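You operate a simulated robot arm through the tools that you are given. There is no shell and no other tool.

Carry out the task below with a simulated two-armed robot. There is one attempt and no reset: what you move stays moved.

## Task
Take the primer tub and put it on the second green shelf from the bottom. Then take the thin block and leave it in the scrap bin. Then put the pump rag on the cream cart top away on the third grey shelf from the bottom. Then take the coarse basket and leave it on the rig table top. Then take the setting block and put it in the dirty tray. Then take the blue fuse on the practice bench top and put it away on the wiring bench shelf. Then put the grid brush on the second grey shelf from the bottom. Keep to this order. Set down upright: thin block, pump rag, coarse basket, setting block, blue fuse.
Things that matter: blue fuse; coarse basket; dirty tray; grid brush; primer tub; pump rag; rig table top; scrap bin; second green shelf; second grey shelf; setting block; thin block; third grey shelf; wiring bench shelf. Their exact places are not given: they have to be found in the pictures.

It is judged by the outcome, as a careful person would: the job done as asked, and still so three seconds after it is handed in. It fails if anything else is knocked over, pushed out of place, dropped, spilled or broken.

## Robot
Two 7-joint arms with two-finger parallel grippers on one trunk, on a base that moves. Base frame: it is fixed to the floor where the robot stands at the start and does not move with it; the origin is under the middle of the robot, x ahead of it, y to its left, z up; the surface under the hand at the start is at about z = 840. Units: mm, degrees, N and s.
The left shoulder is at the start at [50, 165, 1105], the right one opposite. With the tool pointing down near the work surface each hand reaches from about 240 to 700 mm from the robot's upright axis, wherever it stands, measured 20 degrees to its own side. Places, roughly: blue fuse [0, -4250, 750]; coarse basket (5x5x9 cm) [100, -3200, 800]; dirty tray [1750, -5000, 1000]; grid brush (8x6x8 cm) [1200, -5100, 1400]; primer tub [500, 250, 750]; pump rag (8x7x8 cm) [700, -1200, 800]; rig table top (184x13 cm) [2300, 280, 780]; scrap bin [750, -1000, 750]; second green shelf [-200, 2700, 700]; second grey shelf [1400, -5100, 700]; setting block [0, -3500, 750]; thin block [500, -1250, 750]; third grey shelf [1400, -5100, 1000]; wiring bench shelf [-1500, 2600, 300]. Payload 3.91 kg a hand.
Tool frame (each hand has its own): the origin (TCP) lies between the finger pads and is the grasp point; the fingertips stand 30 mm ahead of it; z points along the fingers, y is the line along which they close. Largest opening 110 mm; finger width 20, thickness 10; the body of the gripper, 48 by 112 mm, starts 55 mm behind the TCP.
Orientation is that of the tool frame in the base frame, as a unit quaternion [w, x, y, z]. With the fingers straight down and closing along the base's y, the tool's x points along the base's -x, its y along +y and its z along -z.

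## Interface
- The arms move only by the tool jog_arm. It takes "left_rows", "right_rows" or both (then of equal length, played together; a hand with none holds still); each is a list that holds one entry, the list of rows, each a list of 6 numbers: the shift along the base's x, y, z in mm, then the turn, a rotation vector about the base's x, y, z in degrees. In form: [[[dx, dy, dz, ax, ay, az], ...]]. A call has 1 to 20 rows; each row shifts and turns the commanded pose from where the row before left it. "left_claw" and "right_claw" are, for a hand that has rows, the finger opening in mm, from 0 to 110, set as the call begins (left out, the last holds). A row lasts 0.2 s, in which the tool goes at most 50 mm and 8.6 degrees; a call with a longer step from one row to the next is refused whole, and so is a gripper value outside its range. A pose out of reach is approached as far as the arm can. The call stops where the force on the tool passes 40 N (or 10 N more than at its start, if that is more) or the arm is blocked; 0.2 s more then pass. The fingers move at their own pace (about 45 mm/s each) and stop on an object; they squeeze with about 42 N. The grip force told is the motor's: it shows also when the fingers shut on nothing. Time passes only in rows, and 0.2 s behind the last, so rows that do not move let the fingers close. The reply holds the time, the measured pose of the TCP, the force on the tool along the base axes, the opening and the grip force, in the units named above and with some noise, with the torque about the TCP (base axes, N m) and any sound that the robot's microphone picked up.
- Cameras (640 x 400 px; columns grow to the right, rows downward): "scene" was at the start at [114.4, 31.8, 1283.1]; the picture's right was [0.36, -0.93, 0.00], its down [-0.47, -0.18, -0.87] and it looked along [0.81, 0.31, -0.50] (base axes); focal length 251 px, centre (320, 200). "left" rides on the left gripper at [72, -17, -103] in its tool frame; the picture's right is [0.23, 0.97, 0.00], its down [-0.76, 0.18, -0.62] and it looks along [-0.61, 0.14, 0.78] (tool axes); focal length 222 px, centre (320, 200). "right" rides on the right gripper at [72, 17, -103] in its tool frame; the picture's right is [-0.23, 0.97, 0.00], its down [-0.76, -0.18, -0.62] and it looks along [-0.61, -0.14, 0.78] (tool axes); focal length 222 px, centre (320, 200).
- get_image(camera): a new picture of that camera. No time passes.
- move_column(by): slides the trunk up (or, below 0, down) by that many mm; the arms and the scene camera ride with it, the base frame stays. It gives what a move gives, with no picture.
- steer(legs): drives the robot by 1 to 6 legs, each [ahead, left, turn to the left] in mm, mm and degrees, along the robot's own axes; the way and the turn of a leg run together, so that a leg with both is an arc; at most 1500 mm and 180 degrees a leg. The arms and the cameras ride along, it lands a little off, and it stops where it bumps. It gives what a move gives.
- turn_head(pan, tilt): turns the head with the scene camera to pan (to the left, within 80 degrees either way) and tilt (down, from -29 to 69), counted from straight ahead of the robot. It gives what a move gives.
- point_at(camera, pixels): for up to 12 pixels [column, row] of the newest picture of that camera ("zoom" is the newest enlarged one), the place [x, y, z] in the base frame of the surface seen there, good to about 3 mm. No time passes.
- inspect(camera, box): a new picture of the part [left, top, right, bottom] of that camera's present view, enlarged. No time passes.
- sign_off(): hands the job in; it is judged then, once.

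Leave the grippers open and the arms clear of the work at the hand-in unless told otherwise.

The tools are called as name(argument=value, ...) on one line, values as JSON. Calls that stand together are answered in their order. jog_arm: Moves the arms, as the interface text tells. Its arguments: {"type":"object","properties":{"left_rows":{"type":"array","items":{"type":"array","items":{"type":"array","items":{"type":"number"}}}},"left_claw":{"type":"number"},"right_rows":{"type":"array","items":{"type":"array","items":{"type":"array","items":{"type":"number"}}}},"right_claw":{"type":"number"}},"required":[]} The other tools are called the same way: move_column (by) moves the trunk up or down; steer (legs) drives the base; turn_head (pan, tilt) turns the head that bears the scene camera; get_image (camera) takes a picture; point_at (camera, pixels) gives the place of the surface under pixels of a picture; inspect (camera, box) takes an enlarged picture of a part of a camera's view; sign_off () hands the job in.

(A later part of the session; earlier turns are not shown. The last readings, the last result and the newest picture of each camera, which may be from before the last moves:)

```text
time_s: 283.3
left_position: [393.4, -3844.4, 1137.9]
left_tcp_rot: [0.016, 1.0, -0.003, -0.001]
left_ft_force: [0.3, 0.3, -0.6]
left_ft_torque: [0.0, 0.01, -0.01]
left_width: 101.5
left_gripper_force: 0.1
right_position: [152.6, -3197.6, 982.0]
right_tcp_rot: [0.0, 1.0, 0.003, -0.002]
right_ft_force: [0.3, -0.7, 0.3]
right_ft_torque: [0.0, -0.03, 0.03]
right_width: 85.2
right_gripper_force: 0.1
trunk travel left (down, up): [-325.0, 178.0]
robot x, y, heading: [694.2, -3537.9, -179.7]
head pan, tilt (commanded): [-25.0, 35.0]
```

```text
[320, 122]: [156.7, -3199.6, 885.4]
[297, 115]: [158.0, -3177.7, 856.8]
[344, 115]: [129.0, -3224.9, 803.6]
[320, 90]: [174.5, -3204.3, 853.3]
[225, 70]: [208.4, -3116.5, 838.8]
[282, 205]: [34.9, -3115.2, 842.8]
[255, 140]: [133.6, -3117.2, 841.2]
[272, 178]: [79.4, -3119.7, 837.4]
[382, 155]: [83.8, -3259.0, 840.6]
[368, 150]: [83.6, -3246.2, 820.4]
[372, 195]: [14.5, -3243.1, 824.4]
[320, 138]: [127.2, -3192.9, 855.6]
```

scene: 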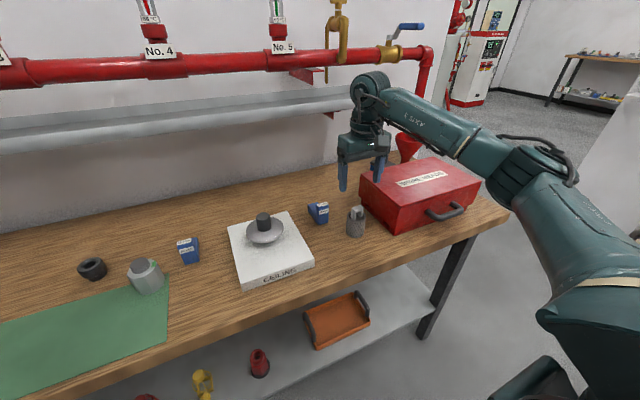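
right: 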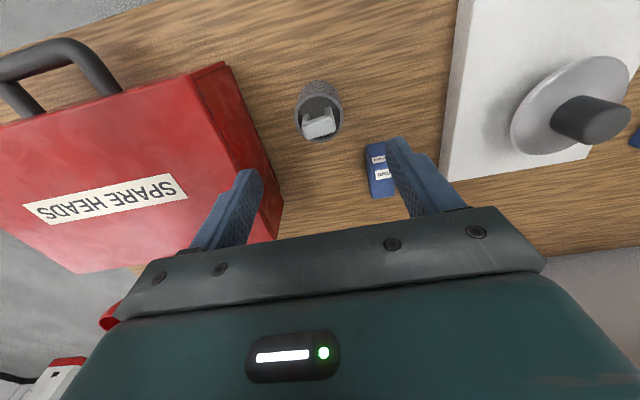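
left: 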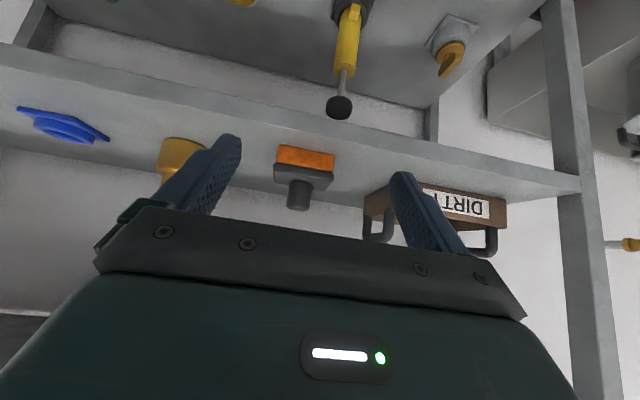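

The clearances are fine. I'll go down to z≈846 over the basket, centred at (151, −3200).

jog_arm(right_rows=[[[-1.5, -2.4, -30, 0, 0, 0], [0, 0, -35, 0, 0, 0], [0, 0, -35, 0, 0, 0], [0, 0, -20, 0, 0, 0], [0, 0, -10, 0, 0, 0], [0, 0, -6, 0, 0, 0], [0, 0, 0, 0, 0, 0]]], right_claw=85)

get_image(camera="right")

```text
time_s: 284.9
left_position: [393.4, -3843.6, 1136.4]
left_tcp_rot: [0.014, 1.0, -0.003, 0.0]
left_ft_force: [-0.5, 0.5, 0.1]
left_ft_torque: [0.04, 0.0, -0.02]
left_width: 102.1
left_gripper_force: 0.0
right_position: [150.9, -3200.0, 846.5]
right_tcp_rot: [0.0, 1.0, 0.002, -0.002]
right_ft_force: [-0.5, -0.1, -0.5]
right_ft_torque: [-0.01, 0.01, 0.0]
right_width: 84.9
right_gripper_force: 0.1
trunk travel left (down, up): [-325.0, 178.0]
robot x, y, heading: [691.1, -3539.1, -179.6]
head pan, tilt (commanded): [-25.0, 35.0]
```

```text
taken
```

right: 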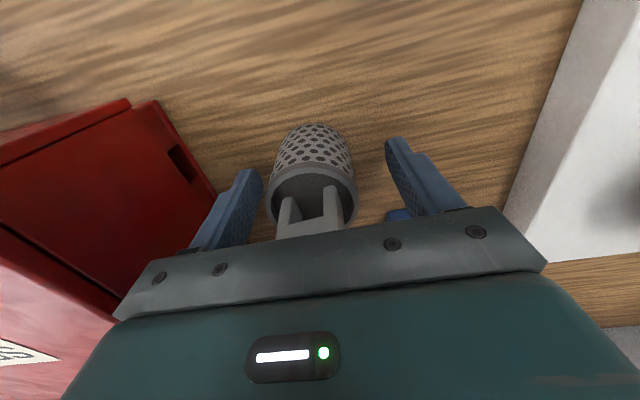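

The basket is between the right fingers. I'll close and lift it gently.

jog_arm(right_rows=[[[0, 0, 0, 0, 0, 0], [0, 0, 0, 0, 0, 0], [0, 0, 0, 0, 0, 0], [0, 0, 0, 0, 0, 0], [0, 0, 0, 0, 0, 0]]], right_claw=25)

jog_arm(right_rows=[[[0, 0, 10, 0, 0, 0], [0, 0, 20, 0, 0, 0], [0, 0, 30, 0, 0, 0], [0, 0, 35, 0, 0, 0], [0, 0, 35, 0, 0, 0], [0, 0, 35, 0, 0, 0], [0, 0, 0, 0, 0, 0]]])

get_image(camera="right")

get_image(camera="scene")

```text
time_s: 286.1
left_position: [393.4, -3845.9, 1136.7]
left_tcp_rot: [0.015, 1.0, -0.004, -0.002]
left_ft_force: [0.1, 0.4, -0.8]
left_ft_torque: [0.0, -0.02, 0.03]
left_width: 101.9
left_gripper_force: 0.1
right_position: [151.0, -3200.5, 845.7]
right_tcp_rot: [0.001, 1.0, 0.003, -0.002]
right_ft_force: [0.4, -0.1, 0.5]
right_ft_torque: [0.01, 0.0, 0.03]
right_width: 49.0
right_gripper_force: 42.0
trunk travel left (down, up): [-325.0, 178.0]
robot x, y, heading: [695.2, -3540.4, -179.8]
head pan, tilt (commanded): [-25.0, 35.0]
```

```text
time_s: 287.7
left_position: [393.2, -3844.2, 1136.6]
left_tcp_rot: [0.015, 1.0, -0.003, 0.0]
left_ft_force: [-0.3, 0.6, -0.5]
left_ft_torque: [-0.01, 0.02, -0.01]
left_width: 102.2
left_gripper_force: 0.1
right_position: [151.5, -3200.5, 1012.6]
right_tcp_rot: [0.002, 1.0, 0.002, 0.0]
right_ft_force: [-0.6, 0.5, -2.2]
right_ft_torque: [0.02, -0.01, 0.02]
right_width: 48.1
right_gripper_force: 41.8
trunk travel left (down, up): [-325.0, 178.0]
robot x, y, heading: [691.8, -3541.2, -179.6]
head pan, tilt (commanded): [-25.0, 35.0]
```

```text
taken
```

right: 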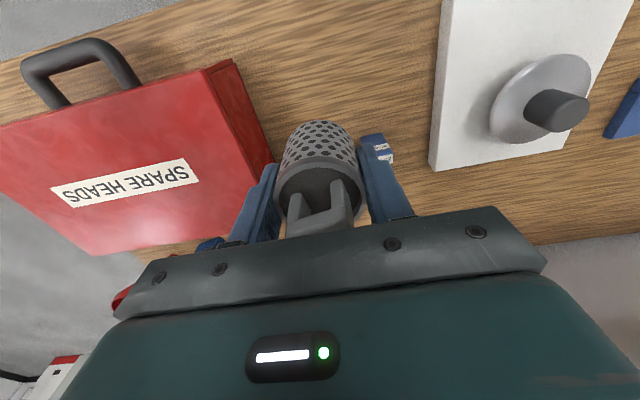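

```text
taken
```

scene: 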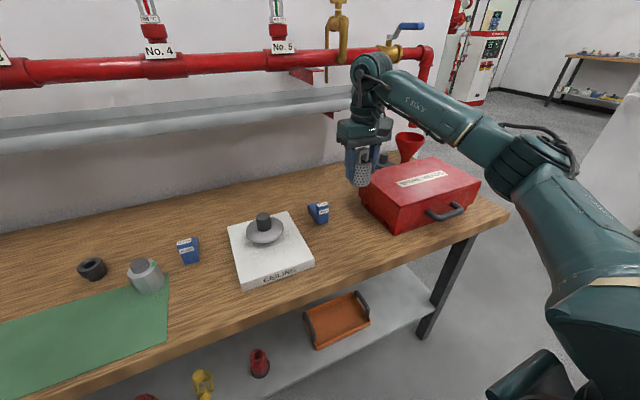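

The basket is held. I'll pull it in, back away from the bench, turn right to face +y, and drive back up the corridor toward the rig table.

jog_arm(right_rows=[[[40, -3, 8, 0, 0, 0], [40, -3, 8, 0, 0, 0], [40, -3, 8, 0, 0, 0], [40, -3, 8, 0, 0, 0], [40, -3, 8, 0, 0, 0], [40, -3, 8, 0, 0, 0], [0, 0, 0, 0, 0, 0]]])

steer(legs=[[-300, 0, 0], [0, 0, -90.3], [1440, 0, 0], [0, -480, 0]])

turn_head(pan=-25, tilt=20)

get_image(camera="scene")

```text
time_s: 289.3
left_position: [393.6, -3844.0, 1136.7]
left_tcp_rot: [0.014, 1.0, -0.004, 0.0]
left_ft_force: [0.1, 0.5, 0.4]
left_ft_torque: [-0.01, 0.0, -0.03]
left_width: 101.7
left_gripper_force: 0.1
right_position: [392.1, -3217.0, 1057.9]
right_tcp_rot: [0.001, 1.0, 0.003, 0.0]
right_ft_force: [-0.9, 0.5, -0.8]
right_ft_torque: [0.02, -0.05, 0.0]
right_width: 48.3
right_gripper_force: 42.0
trunk travel left (down, up): [-325.0, 178.0]
robot x, y, heading: [692.6, -3538.0, -179.6]
head pan, tilt (commanded): [-25.0, 35.0]
```

```text
time_s: 306.3
left_position: [1211.2, -1792.9, 1137.6]
left_tcp_rot: [-0.01, -0.687, 0.726, 0.011]
left_ft_force: [1.0, 0.1, 0.0]
left_ft_torque: [0.0, -0.01, -0.03]
left_width: 101.8
left_gripper_force: 0.0
right_position: [1837.6, -1820.9, 1057.2]
right_tcp_rot: [0.001, -0.692, 0.722, 0.002]
right_ft_force: [0.2, -0.8, -1.0]
right_ft_torque: [-0.05, 0.02, 0.02]
right_width: 47.7
right_gripper_force: 42.5
trunk travel left (down, up): [-325.0, 178.0]
robot x, y, heading: [1500.8, -2105.6, 87.9]
head pan, tilt (commanded): [-25.0, 35.0]
```

```text
time_s: 307.1
left_position: [1212.0, -1792.8, 1137.9]
left_tcp_rot: [-0.01, -0.687, 0.726, 0.011]
left_ft_force: [-1.2, -1.2, 0.0]
left_ft_torque: [0.0, 0.03, 0.01]
left_width: 101.9
left_gripper_force: 0.1
right_position: [1837.1, -1820.8, 1056.8]
right_tcp_rot: [0.001, -0.692, 0.722, 0.001]
right_ft_force: [-0.5, -0.5, -1.3]
right_ft_torque: [0.0, -0.01, -0.01]
right_width: 47.7
right_gripper_force: 41.5
trunk travel left (down, up): [-325.0, 178.0]
robot x, y, heading: [1501.0, -2111.0, 87.8]
head pan, tilt (commanded): [-25.0, 20.0]
```

```text
taken
```

scene: 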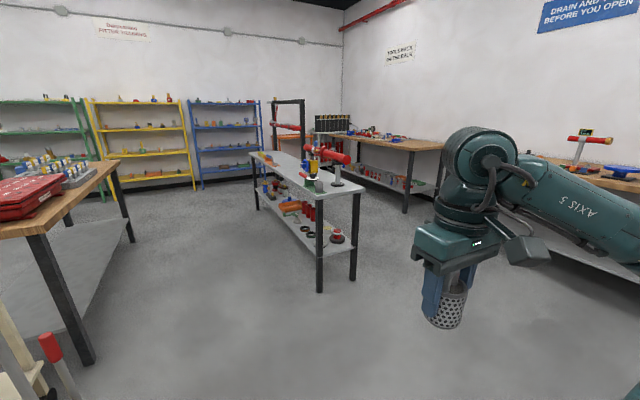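

I see the grey rig table with its frame and pipes. I'll drive ahead 1500 mm along the aisle, turn right to face it, and survey its top.

steer(legs=[[1500, 0, 0], [300, 0, -88]])

turn_head(pan=10, tilt=20)

get_image(camera="scene")

```text
time_s: 318.1
left_position: [2071.1, -131.0, 1138.4]
left_tcp_rot: [0.0, 0.007, 1.0, 0.016]
left_ft_force: [0.1, -0.5, 0.0]
left_ft_torque: [0.01, 0.01, -0.05]
left_width: 102.1
left_gripper_force: 0.0
right_position: [2069.4, -759.6, 1058.3]
right_tcp_rot: [0.002, 0.0, 1.0, 0.001]
right_ft_force: [-0.3, 0.2, -1.3]
right_ft_torque: [0.0, 0.01, 0.02]
right_width: 47.6
right_gripper_force: 41.5
trunk travel left (down, up): [-325.0, 178.0]
robot x, y, heading: [1770.5, -435.9, 0.3]
head pan, tilt (commanded): [-25.0, 20.0]
cut short: leg 2
```

```text
time_s: 319.1
left_position: [2071.1, -130.9, 1138.6]
left_tcp_rot: [0.001, 0.007, 1.0, 0.015]
left_ft_force: [0.5, -1.1, 0.5]
left_ft_torque: [-0.01, 0.03, 0.04]
left_width: 102.1
left_gripper_force: 0.0
right_position: [2069.6, -758.8, 1057.4]
right_tcp_rot: [0.002, 0.0, 1.0, 0.001]
right_ft_force: [0.1, 0.8, -1.0]
right_ft_torque: [-0.02, 0.02, -0.04]
right_width: 48.0
right_gripper_force: 41.9
trunk travel left (down, up): [-325.0, 178.0]
robot x, y, heading: [1766.9, -435.4, -0.1]
head pan, tilt (commanded): [10.0, 20.0]
```

```text
taken
```

scene: 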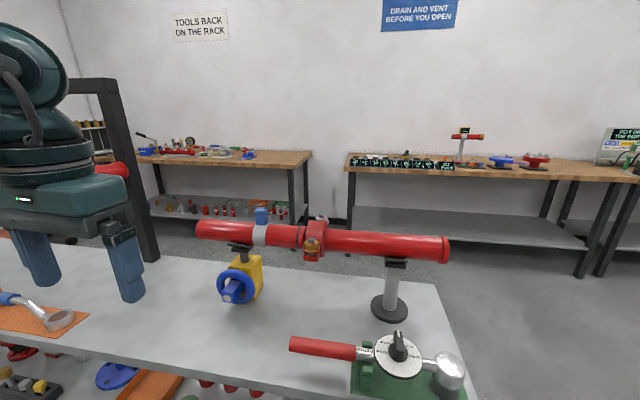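

The last leg was "cut short", so something may have come close or been touched. I'll measure what's near: the table edge, the frame post by the left hand, and the items on the table.

point_at(camera="scene", pixels=[[140, 200], [120, 100], [80, 85], [180, 360], [280, 375], [60, 320], [200, 300], [320, 300], [300, 345], [440, 290], [130, 340], [330, 380]])

turn_head(pan=0, tilt=55)

get_image(camera="scene")

get_image(camera="right")

get_image(camera="left")

```text
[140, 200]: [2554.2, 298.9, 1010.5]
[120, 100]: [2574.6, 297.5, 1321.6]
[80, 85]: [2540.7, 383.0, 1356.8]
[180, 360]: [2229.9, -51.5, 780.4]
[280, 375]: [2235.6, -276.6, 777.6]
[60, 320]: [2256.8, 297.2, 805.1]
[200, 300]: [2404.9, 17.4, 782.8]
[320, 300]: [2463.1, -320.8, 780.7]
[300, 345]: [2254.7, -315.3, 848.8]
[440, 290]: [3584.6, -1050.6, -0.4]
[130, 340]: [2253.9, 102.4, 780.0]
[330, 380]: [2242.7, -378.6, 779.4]
```

```text
time_s: 320.2
left_position: [2071.7, -131.8, 1137.1]
left_tcp_rot: [0.0, 0.007, 1.0, 0.015]
left_ft_force: [-0.5, 0.0, 0.3]
left_ft_torque: [-0.02, 0.04, 0.01]
left_width: 102.0
left_gripper_force: 0.1
right_position: [2067.9, -758.1, 1058.2]
right_tcp_rot: [0.002, 0.001, 1.0, 0.0]
right_ft_force: [-0.1, 0.5, -1.5]
right_ft_torque: [-0.02, -0.02, -0.04]
right_width: 47.7
right_gripper_force: 41.7
trunk travel left (down, up): [-325.0, 178.0]
robot x, y, heading: [1769.4, -436.3, -0.1]
head pan, tilt (commanded): [0.0, 55.0]
```

```text
taken
```

scene: 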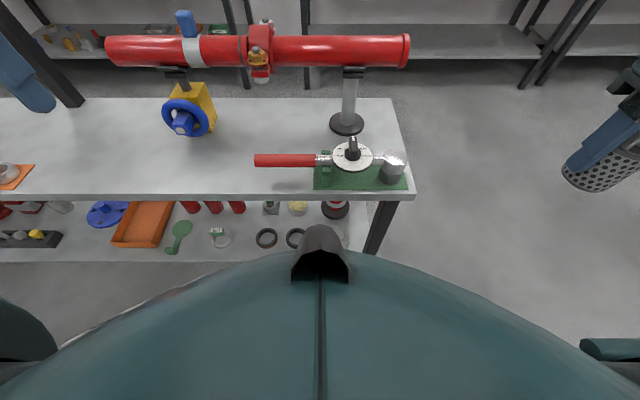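

```text
taken
```

right: 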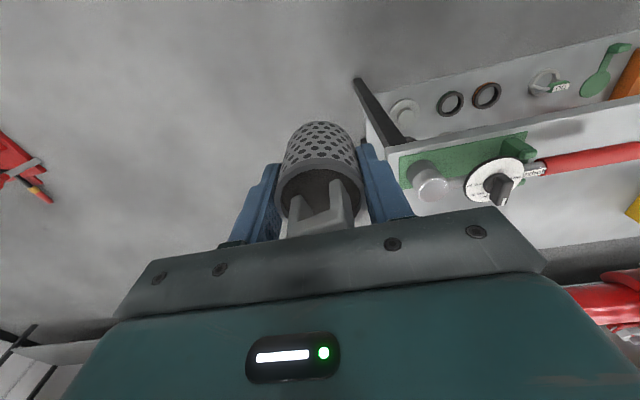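

```text
taken
```

left: 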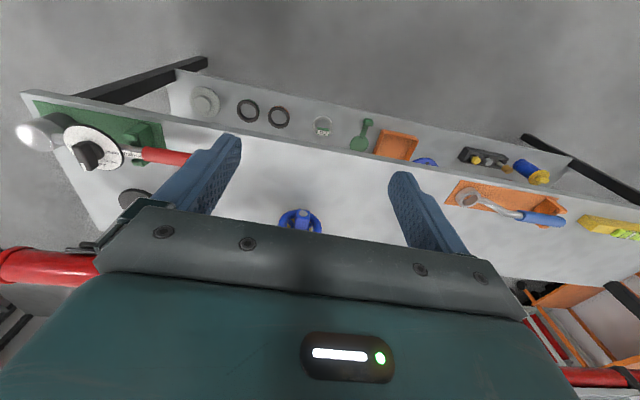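

Nothing seems displaced. I'll check the rig table's leg and edges against my earlier measurement (leg at (2246, −643)) to see whether it moved, and find the free area on its top.

point_at(camera="scene", pixels=[[378, 240], [412, 197], [412, 190], [320, 258], [200, 260], [60, 170], [100, 150], [130, 130], [240, 130], [280, 120], [205, 180], [390, 105]])

```text
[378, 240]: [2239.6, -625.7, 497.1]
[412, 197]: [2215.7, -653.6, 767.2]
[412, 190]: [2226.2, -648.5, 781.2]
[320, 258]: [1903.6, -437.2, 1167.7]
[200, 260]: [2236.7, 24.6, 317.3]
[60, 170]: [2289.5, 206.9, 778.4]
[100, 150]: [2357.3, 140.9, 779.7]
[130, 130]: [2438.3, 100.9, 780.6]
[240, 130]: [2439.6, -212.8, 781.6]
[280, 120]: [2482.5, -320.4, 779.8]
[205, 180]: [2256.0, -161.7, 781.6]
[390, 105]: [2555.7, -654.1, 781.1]
```

The table appears unmoved and everything on it is standing. A clear area lies around (2300, 50) on the table top, z≈780. I'll back off 20 mm and slide left about 800 mm so my right hand lines up with that spot.

steer(legs=[[-20, 0, 0], [0, 810, 0]])

turn_head(pan=-15, tilt=35)

get_image(camera="scene")

```text
time_s: 328.1
left_position: [2049.4, 680.0, 1138.1]
left_tcp_rot: [0.0, 0.006, 1.0, 0.014]
left_ft_force: [-0.3, 0.7, -0.6]
left_ft_torque: [0.03, -0.02, -0.02]
left_width: 101.9
left_gripper_force: 0.1
right_position: [2049.5, 51.3, 1058.7]
right_tcp_rot: [0.002, -0.001, 1.0, 0.001]
right_ft_force: [0.1, -0.4, -0.8]
right_ft_torque: [0.01, 0.01, 0.01]
right_width: 47.6
right_gripper_force: 42.6
trunk travel left (down, up): [-325.0, 178.0]
robot x, y, heading: [1748.4, 373.2, 0.2]
head pan, tilt (commanded): [0.0, 55.0]
```

```text
time_s: 328.9
left_position: [2049.3, 680.2, 1138.4]
left_tcp_rot: [0.0, 0.004, 1.0, 0.015]
left_ft_force: [0.4, 0.6, -0.1]
left_ft_torque: [0.0, 0.0, 0.02]
left_width: 102.0
left_gripper_force: 0.0
right_position: [2048.9, 51.3, 1058.1]
right_tcp_rot: [0.002, -0.001, 1.0, 0.001]
right_ft_force: [-0.3, -0.1, -0.5]
right_ft_torque: [-0.01, -0.01, 0.04]
right_width: 47.6
right_gripper_force: 41.9
trunk travel left (down, up): [-325.0, 178.0]
robot x, y, heading: [1746.7, 376.9, 0.1]
head pan, tilt (commanded): [-15.0, 35.0]
```

```text
taken
```

scene: 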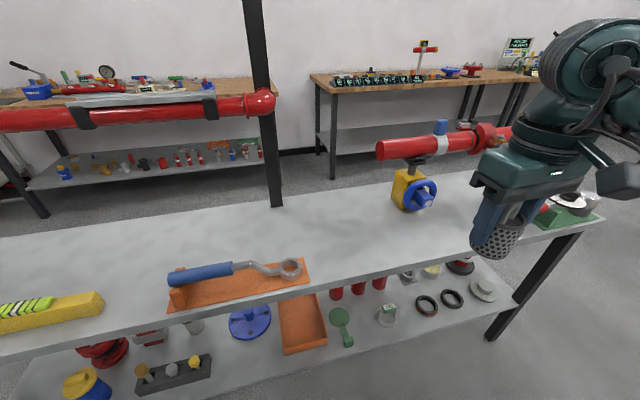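

The free patch is between the orange mat with the wrench and the blue-wheeled valve. I'll measure it.

point_at(camera="scene", pixels=[[340, 245], [370, 235], [330, 270], [310, 280], [308, 262], [395, 205], [430, 205], [360, 220], [380, 250], [400, 180], [380, 150], [495, 255]])

```text
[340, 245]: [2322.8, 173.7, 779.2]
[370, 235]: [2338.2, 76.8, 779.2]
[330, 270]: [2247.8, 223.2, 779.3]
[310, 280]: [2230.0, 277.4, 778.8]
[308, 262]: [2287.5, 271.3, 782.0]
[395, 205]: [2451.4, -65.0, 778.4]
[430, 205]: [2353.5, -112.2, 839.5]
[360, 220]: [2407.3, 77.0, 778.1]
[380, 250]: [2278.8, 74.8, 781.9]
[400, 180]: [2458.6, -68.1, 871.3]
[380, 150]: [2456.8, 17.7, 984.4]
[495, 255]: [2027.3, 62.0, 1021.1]
```

I'll place the basket at (2295, 80). I'll move the right hand there at z≈900 first.

jog_arm(right_rows=[[[30.8, 3.6, -19, 0, 0, 0], [30.8, 3.6, -19, 0, 0, 0], [30.8, 3.6, -19, 0, 0, 0], [30.8, 3.6, -19, 0, 0, 0], [30.8, 3.6, -19, 0, 0, 0], [30.8, 3.6, -19, 0, 0, 0], [30.8, 3.6, -19, 0, 0, 0], [30.8, 3.6, -19, 0, 0, 0], [0, 0, 0, 0, 0, 0]]])

get_image(camera="scene")

get_image(camera="right")

```text
time_s: 330.9
left_position: [2049.5, 679.2, 1136.8]
left_tcp_rot: [0.0, 0.005, 1.0, 0.014]
left_ft_force: [0.3, 0.2, -0.8]
left_ft_torque: [0.0, -0.01, -0.02]
left_width: 101.9
left_gripper_force: 0.0
right_position: [2293.8, 81.3, 906.2]
right_tcp_rot: [0.002, -0.001, 1.0, 0.0]
right_ft_force: [-0.3, -0.2, -1.6]
right_ft_torque: [0.01, -0.02, 0.0]
right_width: 47.7
right_gripper_force: 42.1
trunk travel left (down, up): [-325.0, 178.0]
robot x, y, heading: [1745.2, 374.6, 0.3]
head pan, tilt (commanded): [-15.0, 35.0]
```

```text
taken
```

scene: 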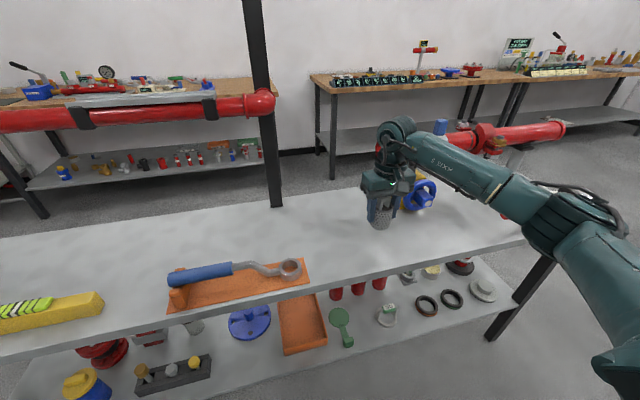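

```text
taken
```

right: 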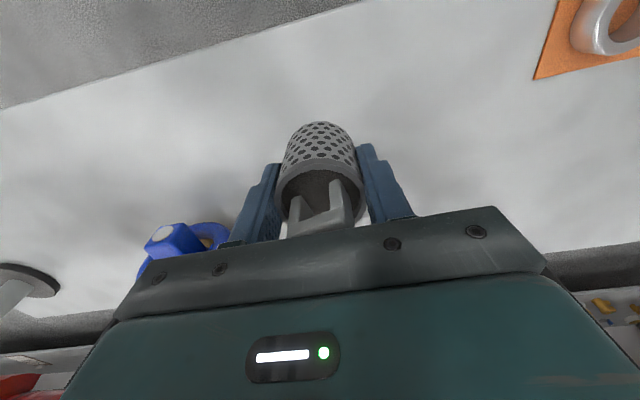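

The spot is clear. I'll lower to z≈832 and then step down to contact.

jog_arm(right_rows=[[[0, 0, -25, 0, 0, 0], [0, 0, -25, 0, 0, 0], [0, 0, -15, 0, 0, 0], [0, 0, -8, 0, 0, 0], [0, 0, -2, 0, 0, 0], [0, 0, 0, 0, 0, 0]]])

jog_arm(right_rows=[[[0, 0, -1, 0, 0, 0], [0, 0, -1, 0, 0, 0], [0, 0, 0, 0, 0, 0]]])

jog_arm(right_rows=[[[0, 0, -1, 0, 0, 0], [0, 0, -1, 0, 0, 0], [0, 0, 0, 0, 0, 0]]])

```text
time_s: 332.3
left_position: [2049.0, 680.8, 1137.3]
left_tcp_rot: [0.0, 0.005, 1.0, 0.015]
left_ft_force: [0.9, -0.3, 0.1]
left_ft_torque: [0.02, -0.01, 0.0]
left_width: 101.9
left_gripper_force: 0.1
right_position: [2294.2, 80.6, 829.3]
right_tcp_rot: [0.001, -0.001, 1.0, 0.0]
right_ft_force: [-1.7, 0.1, -1.1]
right_ft_torque: [-0.01, 0.03, -0.01]
right_width: 47.5
right_gripper_force: 41.6
trunk travel left (down, up): [-325.0, 178.0]
robot x, y, heading: [1748.4, 374.6, 0.1]
head pan, tilt (commanded): [-15.0, 35.0]
```

```text
time_s: 333.1
left_position: [2048.9, 678.4, 1137.2]
left_tcp_rot: [0.0, 0.005, 1.0, 0.015]
left_ft_force: [0.8, -0.2, -0.3]
left_ft_torque: [-0.04, 0.02, -0.02]
left_width: 102.2
left_gripper_force: 0.1
right_position: [2293.4, 80.7, 827.8]
right_tcp_rot: [0.002, -0.001, 1.0, 0.001]
right_ft_force: [0.4, -0.7, -0.9]
right_ft_torque: [0.01, -0.02, 0.01]
right_width: 47.5
right_gripper_force: 41.9
trunk travel left (down, up): [-325.0, 178.0]
robot x, y, heading: [1745.9, 373.7, 0.1]
head pan, tilt (commanded): [-15.0, 35.0]
```

```text
time_s: 333.9
left_position: [2047.6, 679.9, 1136.6]
left_tcp_rot: [0.001, 0.006, 1.0, 0.015]
left_ft_force: [-0.2, 0.8, 0.7]
left_ft_torque: [0.01, -0.02, 0.0]
left_width: 102.0
left_gripper_force: 0.1
right_position: [2295.9, 80.1, 829.2]
right_tcp_rot: [0.004, -0.001, 1.0, 0.0]
right_ft_force: [-2.3, -0.6, 5.1]
right_ft_torque: [-0.05, 0.24, 0.0]
right_width: 47.5
right_gripper_force: 42.1
trunk travel left (down, up): [-325.0, 178.0]
robot x, y, heading: [1747.7, 375.6, 0.2]
head pan, tilt (commanded): [-15.0, 35.0]
```

Contact (+5 N). I'll open the right fingers to 80 mm and lift straight up.

jog_arm(right_rows=[[[0, 0, 0, 0, 0, 0], [0, 0, 0, 0, 0, 0], [0, 0, 0, 0, 0, 0]]], right_claw=85)

jog_arm(right_rows=[[[0, 0, 15, 0, 0, 0], [0, 0, 30, 0, 0, 0], [0, 0, 35, 0, 0, 0], [0, 0, 40, 0, 0, 0], [0, 0, 40, 0, 0, 0], [0, 0, 0, 0, 0, 0]]])

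get_image(camera="right")

get_image(camera="scene")

```text
time_s: 334.7
left_position: [2048.8, 680.9, 1137.2]
left_tcp_rot: [0.0, 0.005, 1.0, 0.015]
left_ft_force: [0.1, -0.6, -0.4]
left_ft_torque: [0.04, -0.02, 0.01]
left_width: 102.1
left_gripper_force: 0.1
right_position: [2294.2, 79.7, 827.0]
right_tcp_rot: [0.002, -0.001, 1.0, 0.001]
right_ft_force: [-0.4, 0.3, -0.5]
right_ft_torque: [0.01, 0.0, -0.06]
right_width: 84.8
right_gripper_force: 0.1
trunk travel left (down, up): [-325.0, 178.0]
robot x, y, heading: [1748.2, 373.8, 0.3]
head pan, tilt (commanded): [-15.0, 35.0]
```

```text
time_s: 336.1
left_position: [2048.4, 679.2, 1138.2]
left_tcp_rot: [0.0, 0.005, 1.0, 0.015]
left_ft_force: [-0.4, 0.5, 1.0]
left_ft_torque: [0.01, 0.0, 0.03]
left_width: 102.2
left_gripper_force: 0.2
right_position: [2294.6, 78.7, 986.8]
right_tcp_rot: [0.001, -0.001, 1.0, 0.001]
right_ft_force: [-0.5, -0.5, 0.1]
right_ft_torque: [-0.02, 0.0, 0.01]
right_width: 84.7
right_gripper_force: 0.1
trunk travel left (down, up): [-325.0, 178.0]
robot x, y, heading: [1749.3, 373.5, 0.1]
head pan, tilt (commanded): [-15.0, 35.0]
```

```text
taken
```

right: 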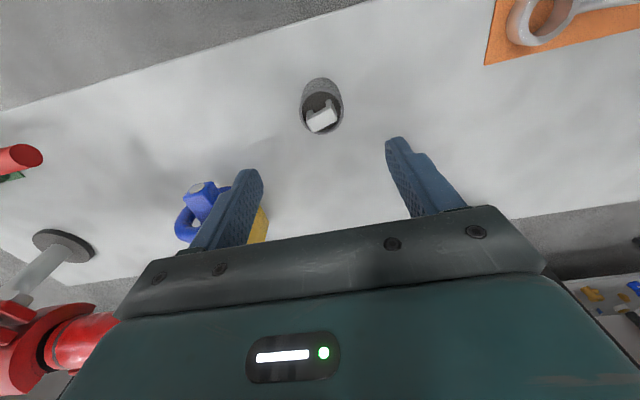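

```text
taken
```

scene: 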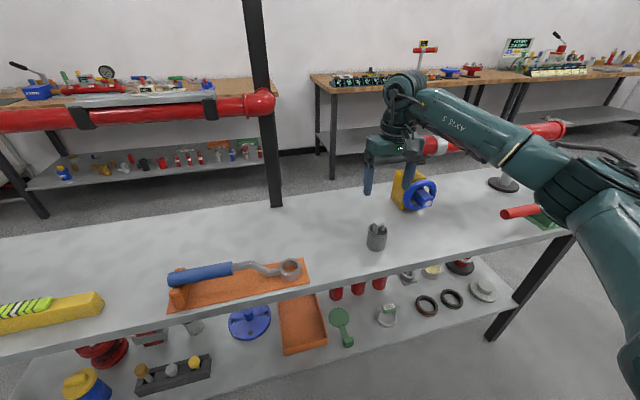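

The coarse basket stands upright on the rig table. I'll retract the right hand, then drive back to the practice bench for the setting block.

jog_arm(right_rows=[[[-40, -5, 12, 0, 0, 0], [-40, -5, 12, 0, 0, 0], [-40, -5, 12, 0, 0, 0], [-40, -5, 12, 0, 0, 0], [-40, -5, 12, 0, 0, 0], [-40, -5, 12, 0, 0, 0], [0, 0, 0, 0, 0, 0]]])

steer(legs=[[-120, 0, 0], [0, 0, -90], [1500, 0, 0], [920, 0, 0], [0, -680, 0]])

turn_head(pan=0, tilt=20)

get_image(camera="scene")

```text
time_s: 337.7
left_position: [2049.2, 679.7, 1136.9]
left_tcp_rot: [0.0, 0.004, 1.0, 0.015]
left_ft_force: [-0.9, -0.8, -0.7]
left_ft_torque: [0.02, 0.0, 0.01]
left_width: 101.9
left_gripper_force: 0.1
right_position: [2054.9, 49.9, 1060.7]
right_tcp_rot: [0.001, -0.001, 1.0, 0.001]
right_ft_force: [0.5, -0.2, 0.0]
right_ft_torque: [-0.04, 0.02, -0.02]
right_width: 85.0
right_gripper_force: 0.1
trunk travel left (down, up): [-325.0, 178.0]
robot x, y, heading: [1746.5, 377.5, 0.3]
head pan, tilt (commanded): [-15.0, 35.0]
```

```text
time_s: 360.1
left_position: [1286.4, -2328.9, 1138.3]
left_tcp_rot: [0.011, 0.707, 0.707, 0.011]
left_ft_force: [-0.4, -0.2, 0.2]
left_ft_torque: [0.01, 0.0, -0.01]
left_width: 102.1
left_gripper_force: 0.0
right_position: [656.9, -2340.1, 1059.7]
right_tcp_rot: [0.002, 0.704, 0.711, -0.001]
right_ft_force: [0.5, 0.2, -0.7]
right_ft_torque: [-0.02, 0.0, 0.01]
right_width: 84.9
right_gripper_force: 0.1
trunk travel left (down, up): [-325.0, 178.0]
robot x, y, heading: [982.2, -2031.4, -89.5]
head pan, tilt (commanded): [-15.0, 35.0]
```

```text
time_s: 360.9
left_position: [1286.3, -2328.3, 1137.0]
left_tcp_rot: [0.011, 0.708, 0.706, 0.011]
left_ft_force: [0.0, -0.2, -0.8]
left_ft_torque: [-0.01, 0.03, 0.0]
left_width: 102.0
left_gripper_force: 0.1
right_position: [657.6, -2341.0, 1059.3]
right_tcp_rot: [0.002, 0.704, 0.71, 0.001]
right_ft_force: [-0.1, 0.4, 0.2]
right_ft_torque: [0.01, 0.01, 0.01]
right_width: 85.1
right_gripper_force: 0.1
trunk travel left (down, up): [-325.0, 178.0]
robot x, y, heading: [976.3, -2030.2, -89.3]
head pan, tilt (commanded): [0.0, 20.0]
```

```text
taken
```

scene: 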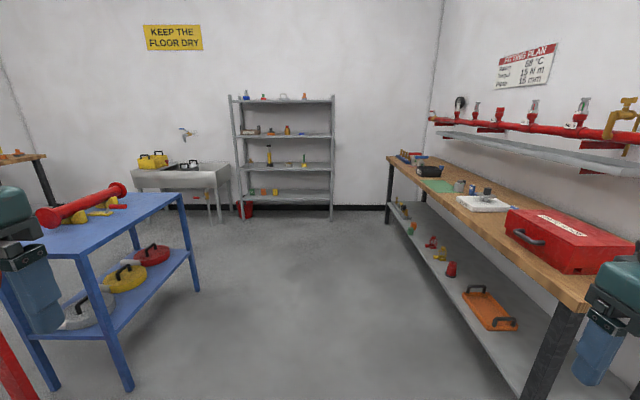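

I'll continue ahead about 1480 mm to (≈985, −3510), then study the DIRTY tray and the blocks from there.

steer(legs=[[1480, 0, 0]])

turn_head(pan=20, tilt=10)

get_image(camera="scene")

move_column(by=178)

get_image(camera="scene")

```text
time_s: 368.3
left_position: [1312.0, -3825.8, 1138.5]
left_tcp_rot: [0.01, 0.704, 0.71, 0.011]
left_ft_force: [-0.2, 0.2, -0.5]
left_ft_torque: [0.03, -0.01, 0.01]
left_width: 102.0
left_gripper_force: 0.0
right_position: [682.3, -3841.5, 1060.3]
right_tcp_rot: [0.001, 0.701, 0.714, -0.001]
right_ft_force: [-1.0, -0.1, 0.6]
right_ft_torque: [0.04, -0.02, 0.01]
right_width: 84.8
right_gripper_force: 0.0
trunk travel left (down, up): [-325.0, 178.0]
robot x, y, heading: [1003.2, -3530.1, -88.9]
head pan, tilt (commanded): [0.0, 20.0]
```

```text
time_s: 369.1
left_position: [1311.3, -3824.7, 1136.5]
left_tcp_rot: [0.01, 0.704, 0.71, 0.011]
left_ft_force: [-0.2, -0.6, 0.7]
left_ft_torque: [-0.04, 0.01, -0.02]
left_width: 102.2
left_gripper_force: 0.1
right_position: [683.3, -3841.7, 1059.3]
right_tcp_rot: [0.002, 0.701, 0.713, -0.001]
right_ft_force: [0.3, -0.2, -0.3]
right_ft_torque: [0.01, -0.01, 0.0]
right_width: 85.1
right_gripper_force: 0.0
trunk travel left (down, up): [-325.0, 178.0]
robot x, y, heading: [1003.2, -3528.9, -88.7]
head pan, tilt (commanded): [20.0, 10.0]
```

```text
taken
```

scene: 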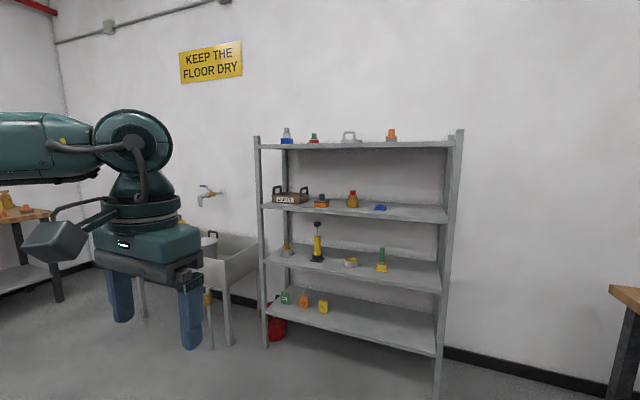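

```text
time_s: 371.1
left_position: [1311.7, -3825.5, 1315.1]
left_tcp_rot: [0.011, 0.705, 0.709, 0.011]
left_ft_force: [-0.1, 0.0, 0.0]
left_ft_torque: [0.04, -0.03, 0.01]
left_width: 102.2
left_gripper_force: 0.0
right_position: [682.0, -3841.8, 1238.5]
right_tcp_rot: [0.001, 0.7, 0.714, -0.001]
right_ft_force: [0.2, -0.1, -0.3]
right_ft_torque: [0.01, 0.02, 0.0]
right_width: 85.0
right_gripper_force: 0.0
trunk travel left (down, up): [-503.0, 0.0]
robot x, y, heading: [1002.7, -3532.7, -89.0]
head pan, tilt (commanded): [20.0, 10.0]
```

```text
taken
```

scene: 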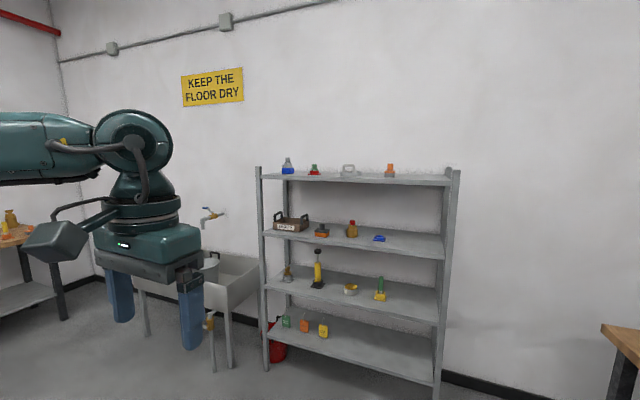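

I'll zoom in on the DIRTY tray and measure its walls, floor and handles.

inspect(camera="scene", box=[262, 200, 342, 250])

point_at(camera="zoom", pixels=[[75, 185], [245, 205], [370, 160], [110, 145], [240, 165], [200, 155], [300, 160], [130, 110], [345, 100], [95, 240], [240, 255], [310, 140]])

```text
8.00 times, centred on (302, 225) of scene
```

zoom: 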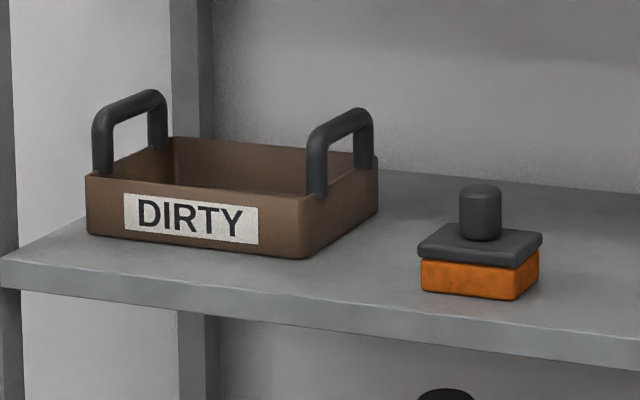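

```text
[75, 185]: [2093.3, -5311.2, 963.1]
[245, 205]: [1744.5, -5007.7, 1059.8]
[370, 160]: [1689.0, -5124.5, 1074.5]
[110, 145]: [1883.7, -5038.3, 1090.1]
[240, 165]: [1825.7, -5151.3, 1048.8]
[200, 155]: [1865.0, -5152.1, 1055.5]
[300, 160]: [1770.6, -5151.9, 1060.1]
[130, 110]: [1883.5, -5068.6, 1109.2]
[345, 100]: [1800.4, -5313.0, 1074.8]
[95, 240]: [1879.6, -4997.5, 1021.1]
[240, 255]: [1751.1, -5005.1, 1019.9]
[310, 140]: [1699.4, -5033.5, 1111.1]
```

The tray's inside is about x 1696–1884 and y −5011 to −5152, with walls up to z≈1066 and handles at both ends. That's big enough for an L-block. I'll lower the trunk, turn to heading 155°, and approach the 15 mm block with my left hand.

move_column(by=-178)

steer(legs=[[0, 0, -116], [250, 88, 0]])

turn_head(pan=30, tilt=35)

get_image(camera="scene")

```text
time_s: 373.1
left_position: [1311.7, -3824.5, 1138.0]
left_tcp_rot: [0.011, 0.705, 0.709, 0.009]
left_ft_force: [0.4, 0.5, -0.5]
left_ft_torque: [0.01, 0.04, 0.0]
left_width: 102.0
left_gripper_force: 0.1
right_position: [682.7, -3842.6, 1059.2]
right_tcp_rot: [0.002, 0.7, 0.714, 0.0]
right_ft_force: [-0.4, -0.3, -0.3]
right_ft_torque: [0.01, -0.03, -0.03]
right_width: 84.9
right_gripper_force: 0.1
trunk travel left (down, up): [-325.0, 178.0]
robot x, y, heading: [1004.0, -3532.0, -88.6]
head pan, tilt (commanded): [20.0, 10.0]
```

```text
time_s: 379.8
left_position: [336.1, -3652.4, 1137.3]
left_tcp_rot: [0.014, 0.975, -0.222, -0.003]
left_ft_force: [0.1, -0.8, -0.3]
left_ft_torque: [0.0, 0.0, 0.0]
left_width: 102.1
left_gripper_force: 0.1
right_position: [597.6, -3080.8, 1059.3]
right_tcp_rot: [0.001, 0.976, -0.216, -0.001]
right_ft_force: [-0.1, -0.9, 0.4]
right_ft_torque: [-0.01, -0.03, 0.05]
right_width: 85.1
right_gripper_force: 0.1
trunk travel left (down, up): [-325.0, 178.0]
robot x, y, heading: [736.2, -3507.8, 155.1]
head pan, tilt (commanded): [20.0, 10.0]
```

```text
time_s: 380.7
left_position: [337.7, -3652.3, 1137.8]
left_tcp_rot: [0.014, 0.975, -0.222, -0.004]
left_ft_force: [0.0, 0.7, -1.0]
left_ft_torque: [0.0, -0.01, 0.02]
left_width: 102.0
left_gripper_force: 0.0
right_position: [596.8, -3082.2, 1059.7]
right_tcp_rot: [0.0, 0.976, -0.217, -0.002]
right_ft_force: [0.4, 0.1, 0.4]
right_ft_torque: [-0.01, 0.04, 0.02]
right_width: 84.9
right_gripper_force: 0.0
trunk travel left (down, up): [-325.0, 178.0]
robot x, y, heading: [739.8, -3505.0, 155.2]
head pan, tilt (commanded): [30.0, 35.0]
```

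```text
taken
```

scene: 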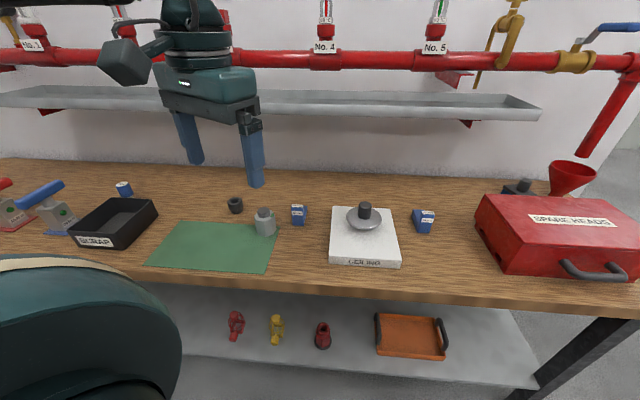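

I'll zoom in on the 15 mm block to confirm the label and measure its plate and foot.

inspect(camera="scene", box=[240, 190, 340, 250])

point_at(camera="zoom", pixels=[[330, 95], [395, 95], [332, 220], [395, 215], [365, 100], [365, 160], [400, 130], [410, 180], [420, 150], [200, 130], [120, 130], [300, 130]])

```text
6.40 times, centred on (290, 220) of scene
```

zoom: 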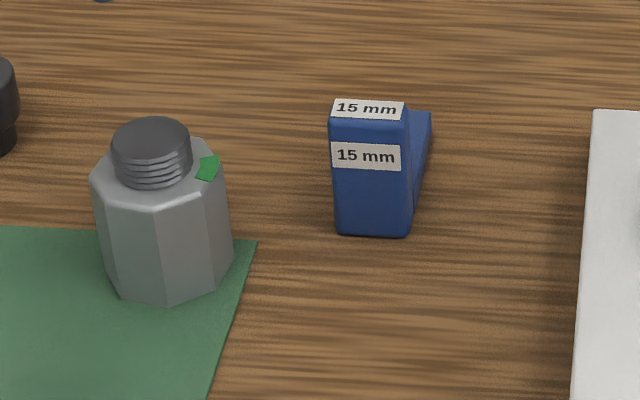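

```text
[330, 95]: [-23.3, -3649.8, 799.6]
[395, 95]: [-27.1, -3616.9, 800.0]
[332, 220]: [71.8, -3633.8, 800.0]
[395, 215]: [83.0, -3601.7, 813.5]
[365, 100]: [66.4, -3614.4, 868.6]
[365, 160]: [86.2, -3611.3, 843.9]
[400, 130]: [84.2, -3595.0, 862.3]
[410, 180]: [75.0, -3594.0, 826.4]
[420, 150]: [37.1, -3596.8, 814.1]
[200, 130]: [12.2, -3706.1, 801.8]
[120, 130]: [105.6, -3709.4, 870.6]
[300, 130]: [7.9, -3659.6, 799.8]
```

The label reads 15 mm. A silver bottle stands just left of the block, so I'll measure the bottle to be sure the hand clears it.

point_at(camera="zoom", pixels=[[228, 200], [225, 255], [215, 170], [190, 140], [150, 125], [115, 140], [165, 290], [105, 180], [100, 260], [150, 140], [75, 100], [600, 200]])

```text
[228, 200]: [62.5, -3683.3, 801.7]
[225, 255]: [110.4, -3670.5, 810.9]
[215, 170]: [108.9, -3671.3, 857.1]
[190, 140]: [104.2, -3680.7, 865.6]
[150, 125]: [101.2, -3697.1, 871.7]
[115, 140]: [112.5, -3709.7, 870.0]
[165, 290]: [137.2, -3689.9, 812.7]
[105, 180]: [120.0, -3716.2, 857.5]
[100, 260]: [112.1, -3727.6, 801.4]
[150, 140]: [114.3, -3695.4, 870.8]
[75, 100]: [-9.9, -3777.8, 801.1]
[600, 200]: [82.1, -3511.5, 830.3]
```

The bottle's top is at z≈872 and its right edge at y≈−3668, so a grasp at z≈855 with the fingers opened to 60 clears it. I'll yaw the left tool to −x, pitch it 40° forward, and hover over the block.

jog_arm(left_rows=[[[-20, 5, 0, 0, 0, 6.3], [-20, 5, 0, 0, 0, 6.3], [-20, 5, 0, 0, 0, 6.3], [-20, 5, 0, 0, 0, 6.3], [-23, 2.6, -19, 0, 5, 0], [-23, 2.6, -19, 0, 5, 0], [-23, 2.6, -19, 0, 5, 0], [-23, 2.6, -19, 0, 5, 0], [-23, 2.6, -19, 0, 5, 0], [-23, 2.6, -19, 0, 5, 0], [-23, 2.6, -19, 0, 5, 0], [-23, 2.6, -19, 0, 5, 0], [0, 0, 0, 0, 0, 0]]], left_claw=62)

get_image(camera="left")

get_image(camera="scene")

```text
time_s: 383.5
left_position: [71.3, -3611.3, 985.3]
left_tcp_rot: [0.015, 0.939, 0.001, -0.343]
left_ft_force: [0.2, -0.2, 0.9]
left_ft_torque: [0.01, 0.0, 0.01]
left_width: 62.0
left_gripper_force: 0.1
right_position: [597.2, -3079.8, 1059.8]
right_tcp_rot: [0.0, 0.977, -0.215, -0.002]
right_ft_force: [-0.8, 0.5, -0.5]
right_ft_torque: [0.0, -0.01, 0.01]
right_width: 85.1
right_gripper_force: 0.0
trunk travel left (down, up): [-325.0, 178.0]
robot x, y, heading: [737.1, -3507.2, 155.1]
head pan, tilt (commanded): [30.0, 35.0]
```

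```text
taken
```

left: 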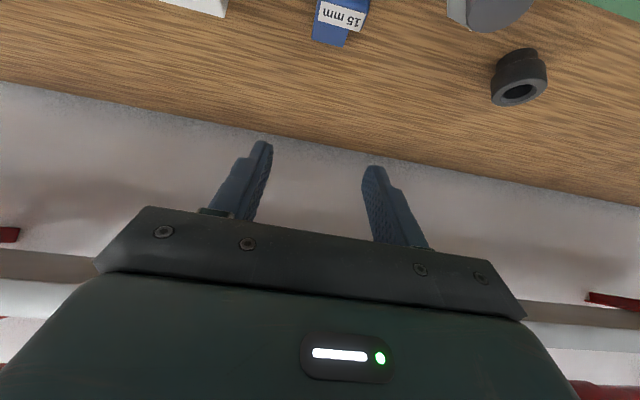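

```text
taken
```

scene: 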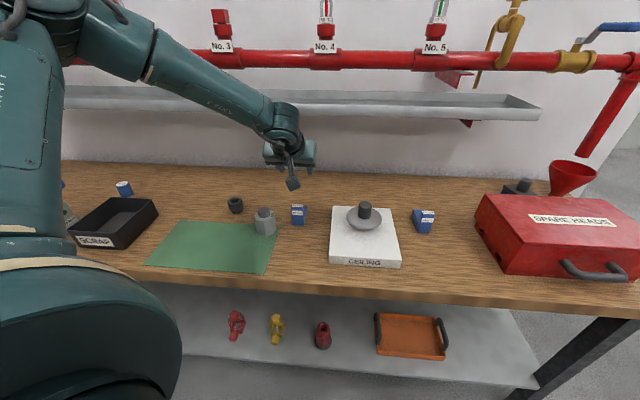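

The hand hovers above and behind the block. I'll verify the block's position from the left camera.

point_at(camera="left", pixels=[[342, 15], [320, 10], [366, 15], [330, 40], [345, 44], [313, 38], [450, 15], [490, 25], [228, 10]])

point_at(camera="scene", pixels=[[292, 207], [303, 207], [298, 206], [298, 222], [304, 215], [292, 224], [303, 224], [306, 211]])

```text
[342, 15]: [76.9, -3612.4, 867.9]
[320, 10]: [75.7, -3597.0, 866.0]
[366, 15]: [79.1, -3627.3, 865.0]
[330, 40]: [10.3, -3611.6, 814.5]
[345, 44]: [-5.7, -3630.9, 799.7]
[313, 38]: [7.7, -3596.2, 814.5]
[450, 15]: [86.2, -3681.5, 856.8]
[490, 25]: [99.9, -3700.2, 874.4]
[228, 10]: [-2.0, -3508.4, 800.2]
```

```text
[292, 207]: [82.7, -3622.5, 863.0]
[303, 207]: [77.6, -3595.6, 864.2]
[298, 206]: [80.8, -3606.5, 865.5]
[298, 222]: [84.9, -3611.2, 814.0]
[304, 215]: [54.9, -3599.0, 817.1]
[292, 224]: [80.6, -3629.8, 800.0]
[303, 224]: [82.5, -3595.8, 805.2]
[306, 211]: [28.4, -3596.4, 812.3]
```

The plate is centred at (77, −3612) with its top at z 868. I'll go straight down to z≈855.

jog_arm(left_rows=[[[2, 0, -30, 0, 0, 0], [2, -0.5, -30, 0, 0, 0], [1.5, 0, -30, 0, 0, 0], [0, 0, -20, 0, 0, 0], [0, 0, -12, 0, 0, 0], [0, 0, -8, 0, 0, 0], [0, 0, 0, 0, 0, 0]]], left_claw=62)

get_image(camera="left")

inspect(camera="scene", box=[220, 150, 380, 250])

```text
time_s: 385.1
left_position: [78.7, -3613.2, 855.7]
left_tcp_rot: [0.015, 0.939, 0.001, -0.343]
left_ft_force: [0.6, -0.1, 0.3]
left_ft_torque: [0.0, -0.02, 0.0]
left_width: 62.0
left_gripper_force: 0.1
right_position: [597.6, -3080.6, 1058.8]
right_tcp_rot: [0.001, 0.977, -0.215, -0.002]
right_ft_force: [-0.1, -0.1, -0.3]
right_ft_torque: [0.0, 0.01, -0.01]
right_width: 84.9
right_gripper_force: 0.0
trunk travel left (down, up): [-325.0, 178.0]
robot x, y, heading: [739.8, -3502.0, 155.0]
head pan, tilt (commanded): [30.0, 35.0]
```

```text
taken
```

left: 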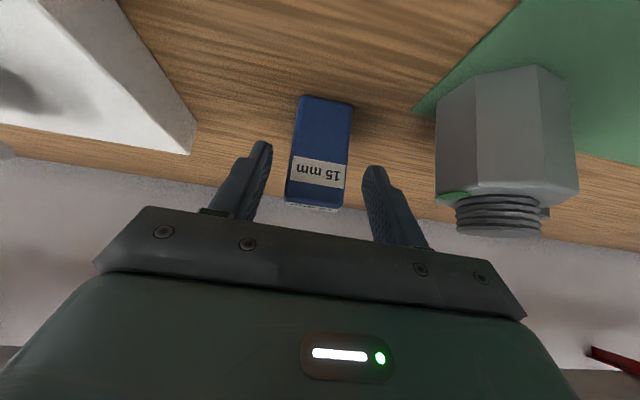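

```text
4.00 times, centred on (300, 200) of scene
```

zoom: 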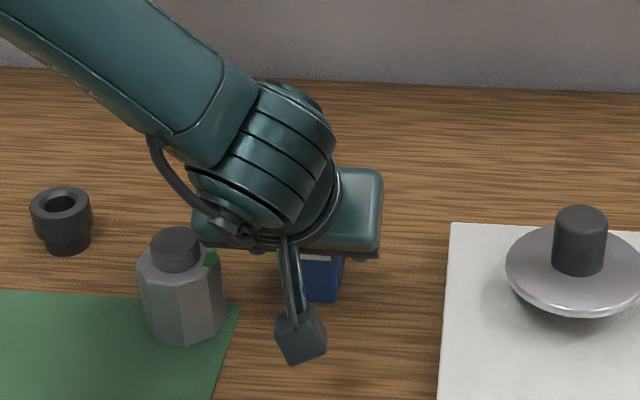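

The plate is between the fingers and the bottle is untouched. I'll close the gripper and lift slowly.

jog_arm(left_rows=[[[0, 0, 0, 0, 0, 0], [0, 0, 0, 0, 0, 0], [0, 0, 0, 0, 0, 0], [0, 0, 0, 0, 0, 0]]], left_claw=10)

get_image(camera="left")

jog_arm(left_rows=[[[0, 0, 8, 0, 0, 0], [0, 0, 15, 0, 0, 0], [0, 0, 30, 0, 0, 0], [0, 0, 35, 0, 0, 0], [0, 0, 35, 0, 0, 0], [0, 0, 0, 0, 0, 0]]])

get_image(camera="left")

```text
time_s: 386.1
left_position: [77.7, -3613.7, 855.5]
left_tcp_rot: [0.015, 0.939, 0.001, -0.342]
left_ft_force: [-0.3, 0.5, 2.3]
left_ft_torque: [0.06, 0.02, 0.02]
left_width: 33.4
left_gripper_force: 41.8
right_position: [598.2, -3080.7, 1060.0]
right_tcp_rot: [0.001, 0.977, -0.215, -0.002]
right_ft_force: [0.4, 0.8, 0.7]
right_ft_torque: [0.01, 0.0, 0.01]
right_width: 84.9
right_gripper_force: 0.0
trunk travel left (down, up): [-325.0, 178.0]
robot x, y, heading: [736.8, -3503.5, 155.1]
head pan, tilt (commanded): [30.0, 35.0]
```

```text
taken
```

left: 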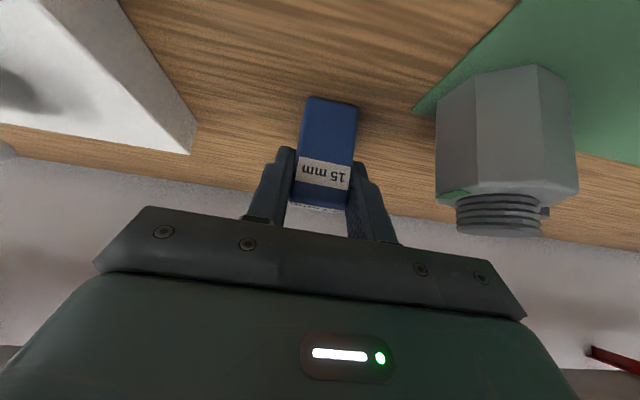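

```text
time_s: 387.5
left_position: [77.3, -3614.5, 979.2]
left_tcp_rot: [0.016, 0.94, 0.001, -0.342]
left_ft_force: [0.3, -0.1, -1.1]
left_ft_torque: [0.01, -0.05, -0.02]
left_width: 33.4
left_gripper_force: 41.9
right_position: [596.5, -3079.8, 1058.7]
right_tcp_rot: [0.001, 0.977, -0.215, -0.002]
right_ft_force: [0.3, -0.2, 0.2]
right_ft_torque: [-0.02, -0.03, -0.01]
right_width: 84.9
right_gripper_force: 0.0
trunk travel left (down, up): [-325.0, 178.0]
robot x, y, heading: [741.5, -3503.8, 154.8]
head pan, tilt (commanded): [30.0, 35.0]
```

```text
taken
```

left: 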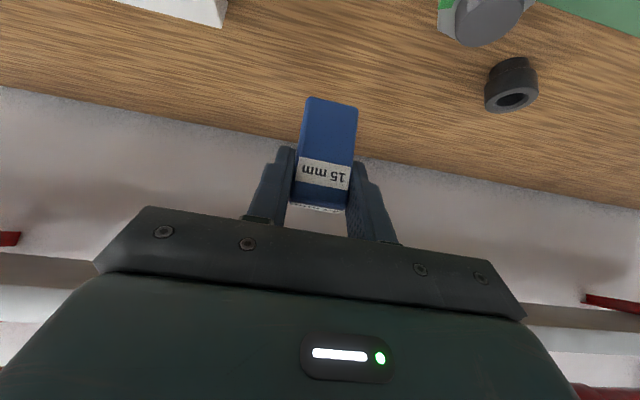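

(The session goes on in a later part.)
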